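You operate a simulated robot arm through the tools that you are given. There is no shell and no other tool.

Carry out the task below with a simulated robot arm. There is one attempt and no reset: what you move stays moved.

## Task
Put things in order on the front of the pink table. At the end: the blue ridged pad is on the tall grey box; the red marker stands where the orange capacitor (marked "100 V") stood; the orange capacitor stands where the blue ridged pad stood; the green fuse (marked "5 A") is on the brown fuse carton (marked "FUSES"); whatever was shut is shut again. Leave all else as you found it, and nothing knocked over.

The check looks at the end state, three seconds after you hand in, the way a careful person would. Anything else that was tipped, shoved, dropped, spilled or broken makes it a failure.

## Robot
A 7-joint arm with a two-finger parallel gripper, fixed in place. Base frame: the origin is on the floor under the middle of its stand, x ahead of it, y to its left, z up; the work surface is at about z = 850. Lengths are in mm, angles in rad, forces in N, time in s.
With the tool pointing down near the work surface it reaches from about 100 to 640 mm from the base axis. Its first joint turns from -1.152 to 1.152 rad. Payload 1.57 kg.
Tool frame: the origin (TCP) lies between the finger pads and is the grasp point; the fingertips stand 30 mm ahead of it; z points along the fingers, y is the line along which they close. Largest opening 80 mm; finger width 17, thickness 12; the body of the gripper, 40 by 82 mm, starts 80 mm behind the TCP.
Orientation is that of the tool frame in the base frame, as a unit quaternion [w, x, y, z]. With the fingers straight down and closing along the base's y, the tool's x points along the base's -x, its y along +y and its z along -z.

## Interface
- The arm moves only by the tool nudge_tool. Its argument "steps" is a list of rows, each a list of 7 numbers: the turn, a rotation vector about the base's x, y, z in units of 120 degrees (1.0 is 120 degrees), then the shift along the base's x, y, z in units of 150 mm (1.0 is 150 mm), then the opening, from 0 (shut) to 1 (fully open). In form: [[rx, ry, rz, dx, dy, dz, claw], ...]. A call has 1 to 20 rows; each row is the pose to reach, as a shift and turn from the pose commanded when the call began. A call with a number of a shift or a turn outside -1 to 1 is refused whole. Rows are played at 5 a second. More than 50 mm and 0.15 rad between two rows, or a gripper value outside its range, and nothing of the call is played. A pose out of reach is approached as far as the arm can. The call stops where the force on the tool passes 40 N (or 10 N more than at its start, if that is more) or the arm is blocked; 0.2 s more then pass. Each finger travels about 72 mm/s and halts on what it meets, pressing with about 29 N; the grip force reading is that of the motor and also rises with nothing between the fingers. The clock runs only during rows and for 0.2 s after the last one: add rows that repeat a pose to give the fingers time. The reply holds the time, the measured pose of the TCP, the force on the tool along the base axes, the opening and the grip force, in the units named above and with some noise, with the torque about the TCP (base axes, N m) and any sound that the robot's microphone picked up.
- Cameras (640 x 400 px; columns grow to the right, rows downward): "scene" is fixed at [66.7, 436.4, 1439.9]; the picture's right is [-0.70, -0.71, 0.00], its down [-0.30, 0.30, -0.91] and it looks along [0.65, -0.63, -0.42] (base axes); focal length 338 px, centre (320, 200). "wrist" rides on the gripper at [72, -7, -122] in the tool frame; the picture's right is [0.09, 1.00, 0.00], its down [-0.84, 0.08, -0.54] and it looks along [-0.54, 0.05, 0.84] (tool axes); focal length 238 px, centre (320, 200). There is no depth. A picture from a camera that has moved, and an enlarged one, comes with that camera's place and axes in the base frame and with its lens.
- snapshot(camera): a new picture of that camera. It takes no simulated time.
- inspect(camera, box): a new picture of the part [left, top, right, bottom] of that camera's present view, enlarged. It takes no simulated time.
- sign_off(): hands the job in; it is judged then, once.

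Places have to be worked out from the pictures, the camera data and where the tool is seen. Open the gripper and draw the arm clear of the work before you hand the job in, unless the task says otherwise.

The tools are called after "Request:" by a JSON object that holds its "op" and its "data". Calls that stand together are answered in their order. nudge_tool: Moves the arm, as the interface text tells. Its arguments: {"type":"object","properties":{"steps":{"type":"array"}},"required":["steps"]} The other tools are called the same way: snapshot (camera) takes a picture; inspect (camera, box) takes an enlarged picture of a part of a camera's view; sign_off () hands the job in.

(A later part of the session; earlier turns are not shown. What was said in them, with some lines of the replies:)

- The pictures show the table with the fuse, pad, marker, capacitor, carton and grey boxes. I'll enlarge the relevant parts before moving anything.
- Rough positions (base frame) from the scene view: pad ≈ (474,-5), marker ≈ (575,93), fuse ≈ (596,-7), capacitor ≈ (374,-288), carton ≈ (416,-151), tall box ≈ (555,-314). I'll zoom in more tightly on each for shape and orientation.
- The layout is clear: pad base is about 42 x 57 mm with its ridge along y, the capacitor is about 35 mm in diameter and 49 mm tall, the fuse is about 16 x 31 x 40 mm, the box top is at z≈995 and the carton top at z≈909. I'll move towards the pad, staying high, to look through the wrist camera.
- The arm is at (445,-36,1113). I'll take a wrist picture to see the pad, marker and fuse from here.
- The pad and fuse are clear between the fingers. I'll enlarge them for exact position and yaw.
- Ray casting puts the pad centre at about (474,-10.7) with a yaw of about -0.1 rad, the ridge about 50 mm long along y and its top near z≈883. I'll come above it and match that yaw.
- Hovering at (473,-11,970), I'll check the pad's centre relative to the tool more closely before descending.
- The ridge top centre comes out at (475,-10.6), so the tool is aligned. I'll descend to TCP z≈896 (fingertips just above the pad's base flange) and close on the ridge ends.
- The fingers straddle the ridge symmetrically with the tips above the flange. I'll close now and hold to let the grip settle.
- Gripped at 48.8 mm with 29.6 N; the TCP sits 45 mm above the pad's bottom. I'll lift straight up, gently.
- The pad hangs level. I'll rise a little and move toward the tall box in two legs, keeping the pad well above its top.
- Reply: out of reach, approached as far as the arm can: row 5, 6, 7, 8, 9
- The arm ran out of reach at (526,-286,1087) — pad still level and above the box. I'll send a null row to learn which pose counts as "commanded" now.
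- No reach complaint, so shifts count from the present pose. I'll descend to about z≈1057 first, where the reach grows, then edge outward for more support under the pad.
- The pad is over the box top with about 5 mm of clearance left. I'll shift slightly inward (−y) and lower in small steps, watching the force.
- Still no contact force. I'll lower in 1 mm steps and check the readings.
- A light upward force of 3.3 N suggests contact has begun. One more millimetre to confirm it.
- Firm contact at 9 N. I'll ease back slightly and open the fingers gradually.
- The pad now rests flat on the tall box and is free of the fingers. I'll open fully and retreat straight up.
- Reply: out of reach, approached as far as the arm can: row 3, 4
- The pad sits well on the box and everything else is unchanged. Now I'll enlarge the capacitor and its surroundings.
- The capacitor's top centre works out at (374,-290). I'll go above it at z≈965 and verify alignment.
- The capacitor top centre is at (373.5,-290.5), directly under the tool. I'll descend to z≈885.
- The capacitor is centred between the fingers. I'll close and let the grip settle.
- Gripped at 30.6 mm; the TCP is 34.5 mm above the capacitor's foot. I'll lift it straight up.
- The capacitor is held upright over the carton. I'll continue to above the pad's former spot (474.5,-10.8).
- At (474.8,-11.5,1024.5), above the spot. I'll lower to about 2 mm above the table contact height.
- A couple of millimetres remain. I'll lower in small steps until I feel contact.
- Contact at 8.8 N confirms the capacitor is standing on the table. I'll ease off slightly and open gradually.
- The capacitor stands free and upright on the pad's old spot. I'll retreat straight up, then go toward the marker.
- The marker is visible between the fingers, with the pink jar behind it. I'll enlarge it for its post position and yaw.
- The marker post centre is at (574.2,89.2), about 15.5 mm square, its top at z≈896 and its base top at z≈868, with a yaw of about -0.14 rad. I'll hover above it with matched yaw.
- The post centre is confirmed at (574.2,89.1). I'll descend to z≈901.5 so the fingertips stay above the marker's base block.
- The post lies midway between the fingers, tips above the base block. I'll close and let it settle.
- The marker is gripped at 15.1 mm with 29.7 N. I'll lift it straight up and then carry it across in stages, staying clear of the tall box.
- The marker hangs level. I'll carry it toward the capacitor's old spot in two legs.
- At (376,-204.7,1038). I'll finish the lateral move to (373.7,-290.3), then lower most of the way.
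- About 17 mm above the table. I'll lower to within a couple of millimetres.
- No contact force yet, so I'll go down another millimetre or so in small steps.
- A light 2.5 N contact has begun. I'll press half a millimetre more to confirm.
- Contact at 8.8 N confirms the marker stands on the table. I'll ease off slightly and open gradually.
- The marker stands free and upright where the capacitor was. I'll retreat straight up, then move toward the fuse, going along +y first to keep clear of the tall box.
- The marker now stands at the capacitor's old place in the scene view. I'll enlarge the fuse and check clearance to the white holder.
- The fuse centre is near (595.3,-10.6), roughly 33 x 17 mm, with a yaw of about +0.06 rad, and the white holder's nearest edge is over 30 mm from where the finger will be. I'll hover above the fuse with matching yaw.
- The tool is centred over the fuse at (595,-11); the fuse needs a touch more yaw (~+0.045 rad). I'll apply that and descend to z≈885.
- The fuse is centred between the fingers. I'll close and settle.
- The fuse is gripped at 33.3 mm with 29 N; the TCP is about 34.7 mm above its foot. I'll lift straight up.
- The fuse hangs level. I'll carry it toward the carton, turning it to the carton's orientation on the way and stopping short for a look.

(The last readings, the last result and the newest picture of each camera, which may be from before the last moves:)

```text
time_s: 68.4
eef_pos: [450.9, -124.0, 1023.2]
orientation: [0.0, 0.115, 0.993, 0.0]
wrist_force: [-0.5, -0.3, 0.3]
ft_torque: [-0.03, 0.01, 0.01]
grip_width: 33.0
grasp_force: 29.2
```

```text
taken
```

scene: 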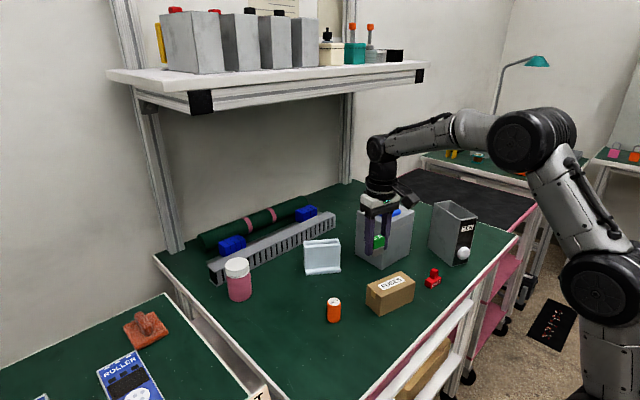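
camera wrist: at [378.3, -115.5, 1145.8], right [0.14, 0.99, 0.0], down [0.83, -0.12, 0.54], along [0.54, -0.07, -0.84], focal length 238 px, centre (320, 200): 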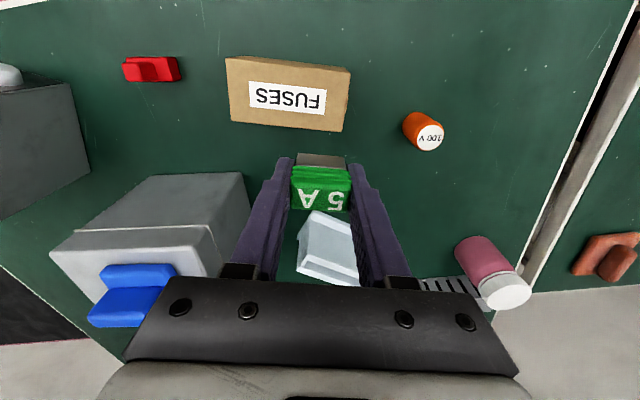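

Everything is steady. I'll enlarge the carton in this wrist view to fix its centre, top height and yaw.

Request:
{"op": "inspect", "data": {"camera": "wrist", "box": [210, 45, 370, 145]}}

Request:
{"op": "inspect", "data": {"camera": "scene", "box": [350, 250, 450, 325]}}

```text
4.00 times, centred on (290, 95) of wrist
camera zoom: at [378.3, -115.5, 1145.8], right [0.14, 0.99, 0.0], down [0.83, -0.12, 0.54], along [0.54, -0.07, -0.84], focal length 953 px, centre (440, 620)
```

zoom: 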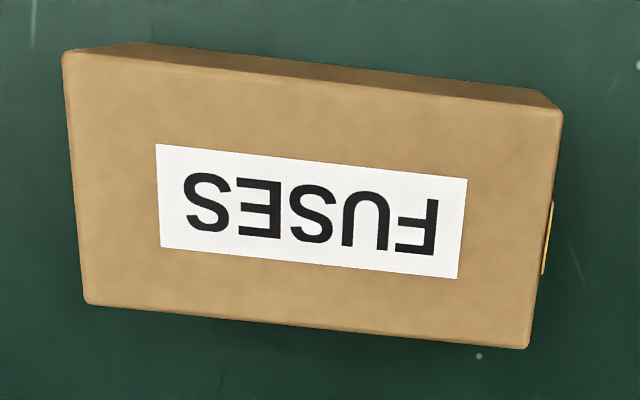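

```text
5.33 times, centred on (400, 288) of scene
camera zoom: at [66.7, 436.4, 1439.9], right [-0.7, -0.71, 0.0], down [-0.3, 0.3, -0.91], along [0.65, -0.63, -0.42], focal length 1804 px, centre (-107, -267)
```

zoom: 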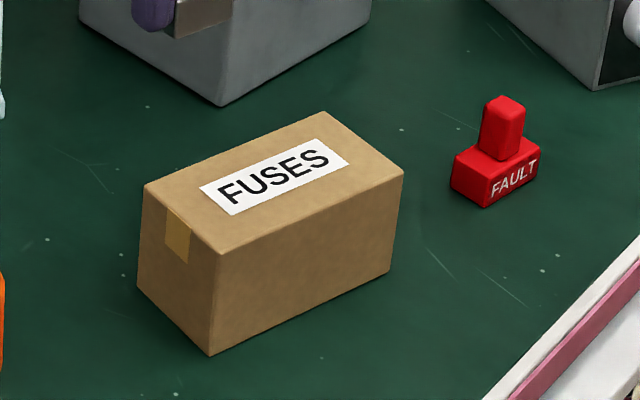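

The carton centre is at (413.5,-150.6) with yaw about -0.24 rad, close to the tool's present yaw. I'll move over it and lower to about 15 mm above its top.

Request:
{"op": "nudge_tool", "data": {"steps": [[0, 0, 0, -0.04, -0.03, 0, 0.15], [0, 0, 0, -0.1, -0.07, 0, 0.15], [0, 0, 0, -0.17, -0.12, -0.02, 0.15], [0, 0, 0, -0.22, -0.155, -0.07, 0.15], [0, 0, 0, -0.243, -0.171, -0.16, 0.15], [0, 0, 0, -0.243, -0.171, -0.26, 0.15], [0, 0, 0, -0.243, -0.171, -0.36, 0.15], [0, 0, 0, -0.243, -0.171, -0.43, 0.15], [0, 0, 0, -0.243, -0.171, -0.43, 0.15]]}}

Request:
{"op": "snapshot", "data": {"camera": "wrist"}}

Request:
{"op": "inspect", "data": {"camera": "scene", "box": [350, 235, 450, 325]}}

```text
time_s: 70.4
eef_pos: [413.7, -150.9, 960.7]
orientation: [0.0, 0.115, 0.993, 0.0]
wrist_force: [-0.7, 0.1, -0.6]
ft_torque: [-0.03, -0.03, 0.0]
grip_width: 33.5
grasp_force: 28.7
```

```text
taken
camera wrist: at [341.1, -141.3, 1081.6], right [0.14, 0.99, 0.0], down [0.83, -0.12, 0.54], along [0.54, -0.07, -0.84], focal length 238 px, centre (320, 200)
```

wrist: 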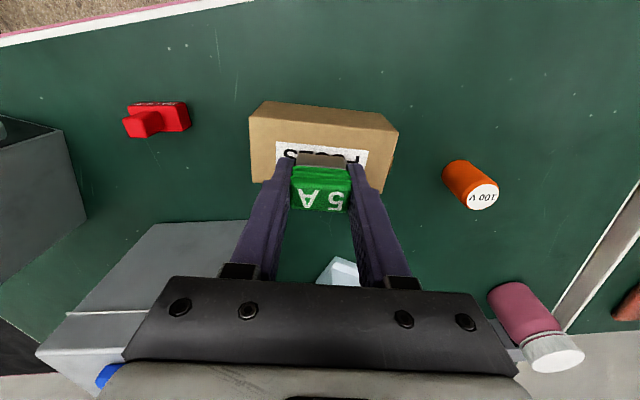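

```text
4.44 times, centred on (400, 280) of scene
camera zoom: at [66.7, 436.4, 1439.9], right [-0.7, -0.71, 0.0], down [-0.3, 0.3, -0.91], along [0.65, -0.63, -0.42], focal length 1504 px, centre (-36, -156)
```

zoom: 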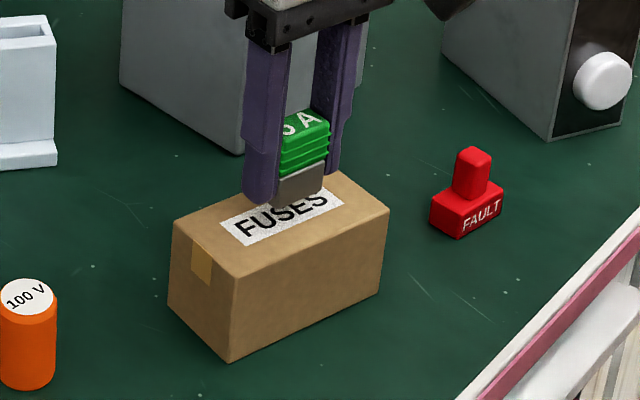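

The fuse is right above the carton's middle. I'll lower to within a few millimetres of its top.

Request:
{"op": "nudge_tool", "data": {"steps": [[0, 0, 0, 0, 0, -0.03, 0.15], [0, 0, 0, 0, 0, -0.06, 0.15], [0, 0, 0, 0, 0, -0.08, 0.15], [0, 0, 0, 0, 0, -0.08, 0.15]]}}

Request:
{"op": "nudge_tool", "data": {"steps": [[0, 0, 0, 0, 0, -0.007, 0.15], [0, 0, 0, 0, 0, -0.014, 0.15], [0, 0, 0, 0, 0, -0.014, 0.15]]}}

Request:
{"op": "inspect", "data": {"camera": "scene", "box": [360, 245, 440, 315]}}

```text
time_s: 71.4
eef_pos: [414.0, -150.7, 948.4]
orientation: [-0.001, 0.115, 0.993, 0.0]
wrist_force: [0.5, 0.2, 0.2]
ft_torque: [-0.01, 0.01, 0.0]
grip_width: 33.1
grasp_force: 29.0
```

```text
time_s: 72.2
eef_pos: [413.3, -149.9, 945.2]
orientation: [0.0, 0.115, 0.993, 0.0]
wrist_force: [0.1, 0.3, 0.3]
ft_torque: [-0.02, 0.02, -0.01]
grip_width: 33.3
grasp_force: 28.6
```

```text
5.71 times, centred on (400, 280) of scene
camera zoom: at [66.7, 436.4, 1439.9], right [-0.7, -0.71, 0.0], down [-0.3, 0.3, -0.91], along [0.65, -0.63, -0.42], focal length 1933 px, centre (-137, -257)
```

zoom: 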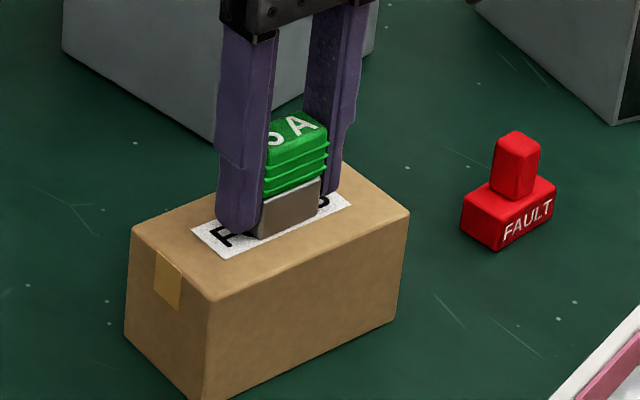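

No contact yet at z≈945.5; I'll continue down in sub-millimetre to millimetre steps.

Request:
{"op": "nudge_tool", "data": {"steps": [[0, 0, 0, 0, 0, -0.005, 0.15], [0, 0, 0, 0, 0, -0.01, 0.15], [0, 0, 0, 0, 0, -0.01, 0.15]]}}

```text
time_s: 73.0
eef_pos: [413.9, -150.0, 944.9]
orientation: [0.001, 0.115, 0.993, 0.0]
wrist_force: [-1.6, 0.8, 5.5]
ft_torque: [0.02, 0.04, 0.01]
grip_width: 32.9
grasp_force: 28.7
```

Contact at 5.5 N: the fuse stands on the carton. I'll ease off a hair and open gradually.

Request:
{"op": "nudge_tool", "data": {"steps": [[0, 0, 0, 0, 0, 0.002, 0.15], [0, 0, 0, 0, 0, 0.003, 0.38], [0, 0, 0, 0, 0, 0.003, 0.45], [0, 0, 0, 0, 0, 0.003, 0.55], [0, 0, 0, 0, 0, 0.003, 0.7], [0, 0, 0, 0, 0, 0.003, 0.85], [0, 0, 0, 0, 0, 0.003, 0.85]]}}

Request:
{"op": "snapshot", "data": {"camera": "wrist"}}

Request:
{"op": "inspect", "data": {"camera": "scene", "box": [350, 235, 450, 325]}}

```text
time_s: 74.6
eef_pos: [413.9, -151.3, 944.6]
orientation: [0.0, 0.115, 0.993, -0.001]
wrist_force: [-0.1, 0.9, 0.1]
ft_torque: [0.0, 0.0, 0.01]
grip_width: 68.0
grasp_force: 0.1
```

```text
taken
camera wrist: at [341.7, -141.0, 1066.3], right [0.14, 0.99, 0.0], down [0.83, -0.12, 0.54], along [0.54, -0.07, -0.84], focal length 238 px, centre (320, 200)
```

wrist: 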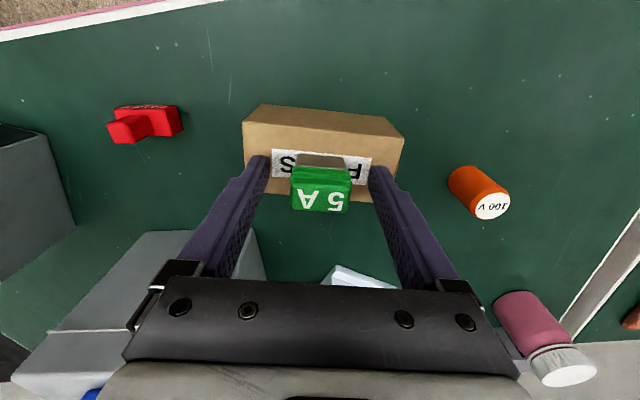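

```text
4.44 times, centred on (400, 280) of scene
camera zoom: at [66.7, 436.4, 1439.9], right [-0.7, -0.71, 0.0], down [-0.3, 0.3, -0.91], along [0.65, -0.63, -0.42], focal length 1504 px, centre (-36, -156)
```

zoom: 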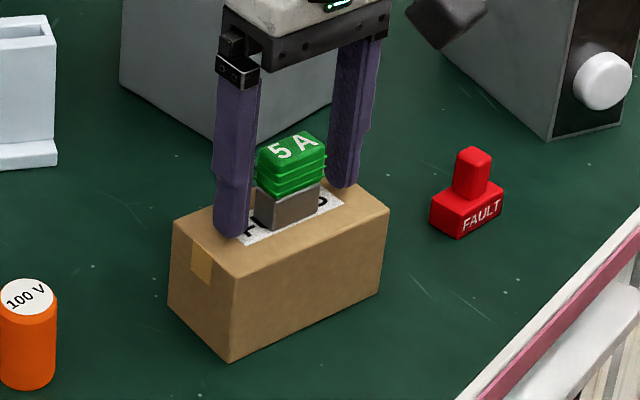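

The fuse stands upright and free on the carton. I'll open fully and retreat straight up, then draw the arm back from the work.

Request:
{"op": "nudge_tool", "data": {"steps": [[0, 0, 0, 0, 0, 0.06, 0.9], [0, 0, 0, 0, 0, 0.18, 1], [0, 0, 0, 0, 0, 0.34, 1], [0, 0, 0, 0, 0, 0.5, 1], [0, 0, 0, 0, 0, 0.66, 1], [0, 0, 0, 0, 0, 0.82, 1], [0, 0, 0, -0.1, 0, 0.95, 1], [0, 0, 0, -0.25, 0, 1.0, 1], [0, 0, 0, -0.4, 0, 1.0, 1], [0, 0, 0, -0.5, 0, 1.0, 1], [0, 0, 0, -0.5, 0, 1.0, 1]]}}

Request:
{"op": "snapshot", "data": {"camera": "wrist"}}

Request:
{"op": "snapshot", "data": {"camera": "scene"}}

```text
time_s: 77.0
eef_pos: [339.1, -149.9, 1095.0]
orientation: [0.001, 0.115, 0.993, 0.0]
wrist_force: [0.3, 0.6, 0.3]
ft_torque: [0.02, 0.02, -0.03]
grip_width: 79.9
grasp_force: 0.0
```

```text
taken
camera wrist: at [266.6, -140.3, 1216.0], right [0.14, 0.99, 0.0], down [0.83, -0.12, 0.54], along [0.54, -0.07, -0.84], focal length 238 px, centre (320, 200)
```

wrist: 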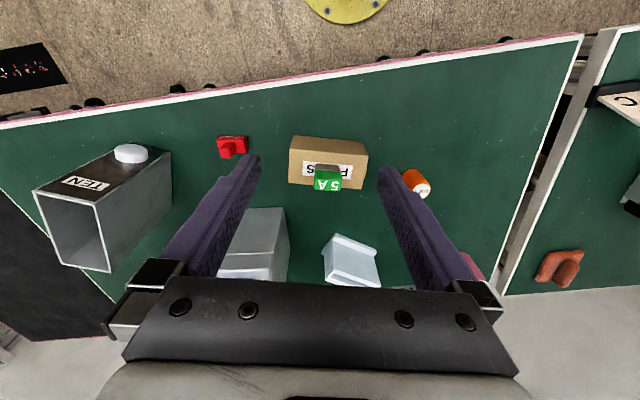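

```text
taken
```

scene: 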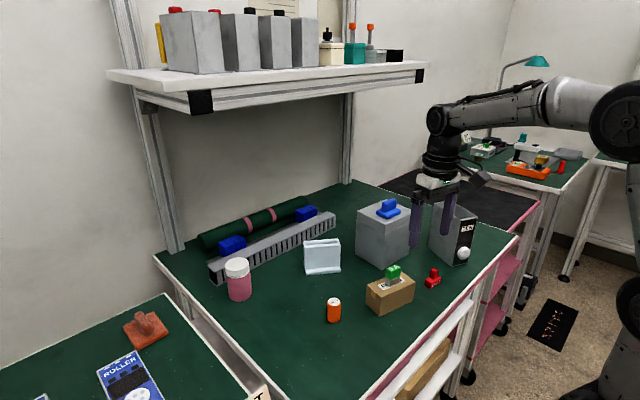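

All four pieces look placed. I'll raise the arm back to about its starting height and take close views of each item for a final check.

Request:
{"op": "nudge_tool", "data": {"steps": [[0, 0, 0.02, 0, -0.03, 0.15, 1], [0, 0, 0.04, 0, -0.08, 0.3, 1], [0, 0, 0.06, 0, -0.13, 0.45, 1], [0, 0, 0.08, 0, -0.18, 0.58, 1], [0, 0, 0.1, 0, -0.23, 0.68, 1], [0, 0, 0.11, 0, -0.23, 0.68, 1]]}}

Request:
{"op": "inspect", "data": {"camera": "scene", "box": [340, 185, 440, 265]}}

Request:
{"op": "inspect", "data": {"camera": "scene", "box": [310, 245, 450, 335]}}

Request:
{"op": "inspect", "data": {"camera": "scene", "box": [190, 190, 350, 330]}}

Request:
{"op": "snapshot", "data": {"camera": "wrist"}}

```text
time_s: 78.4
eef_pos: [339.4, -185.4, 1197.3]
orientation: [0.0, 0.001, 1.0, 0.0]
wrist_force: [0.2, -0.2, 0.7]
ft_torque: [-0.01, 0.01, -0.01]
grip_width: 80.2
grasp_force: 0.0
```

```text
5.00 times, centred on (390, 225) of scene
camera zoom: at [66.7, 436.4, 1439.9], right [-0.7, -0.71, 0.0], down [-0.3, 0.3, -0.91], along [0.65, -0.63, -0.42], focal length 1692 px, centre (-30, 75)
```

zoom: 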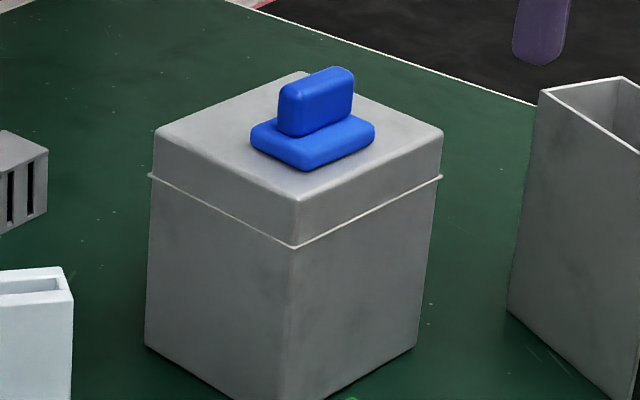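

```text
4.44 times, centred on (380, 290) of scene
camera zoom: at [66.7, 436.4, 1439.9], right [-0.7, -0.71, 0.0], down [-0.3, 0.3, -0.91], along [0.65, -0.63, -0.42], focal length 1504 px, centre (53, -200)
```

zoom: 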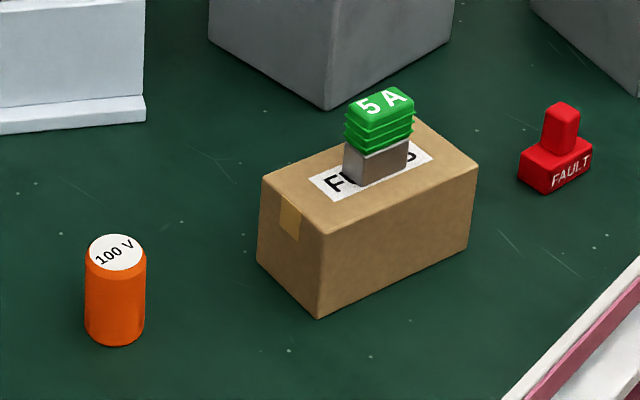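

```text
2.86 times, centred on (270, 260) of scene
camera zoom: at [66.7, 436.4, 1439.9], right [-0.7, -0.71, 0.0], down [-0.3, 0.3, -0.91], along [0.65, -0.63, -0.42], focal length 967 px, centre (463, 29)
```

zoom: 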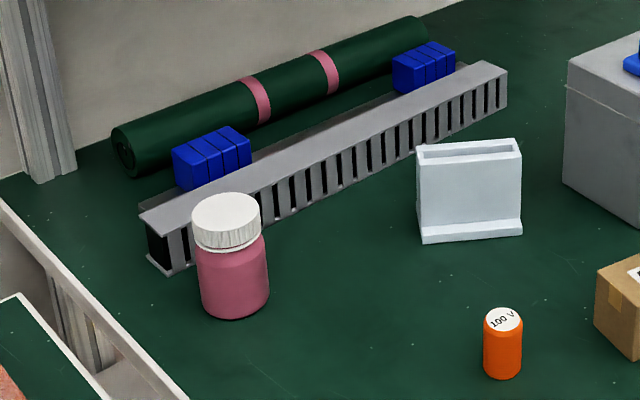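

```text
taken
camera wrist: at [266.3, -192.2, 1318.9], right [-0.09, 1.0, 0.0], down [0.84, 0.08, 0.54], along [0.54, 0.05, -0.84], focal length 238 px, centre (320, 200)
```

wrist: 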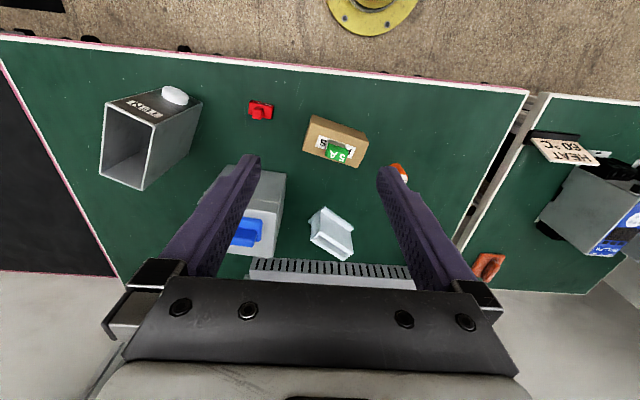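

Final check: the pad is flat on the closed tall box, the marker stands where the capacitor was, the capacitor stands where the pad was, and the fuse is upright on the carton. Nothing else has moved and the arm is clear with the gripper open, so I'm handing in.

Request:
{"op": "sign_off", "data": {}}

```text
The job is handed in.
```

I moved all four pieces and handed the job in. The result of the check has not come back to me.

- **Blue ridged pad:** it lies flat on top of the tall grey box, about 20 mm toward the robot from the middle of the lid and about 20 mm toward its left side. The arm could not reach the exact centre at that height.
- **Orange capacitor ("100 V"):** it stands upright where the blue pad stood.
- **Red marker:** it stands upright where the capacitor stood.
- **Green fuse ("5 A"):** it stands upright in the middle of the FUSES carton, roughly in line with it.

I didn't open anything; the tall box's lid and the carton look shut in the last pictures, as they did at the start. In those pictures nothing else on the table appears moved or knocked over. The gripper is open and the arm is back near its starting position, clear of the table.
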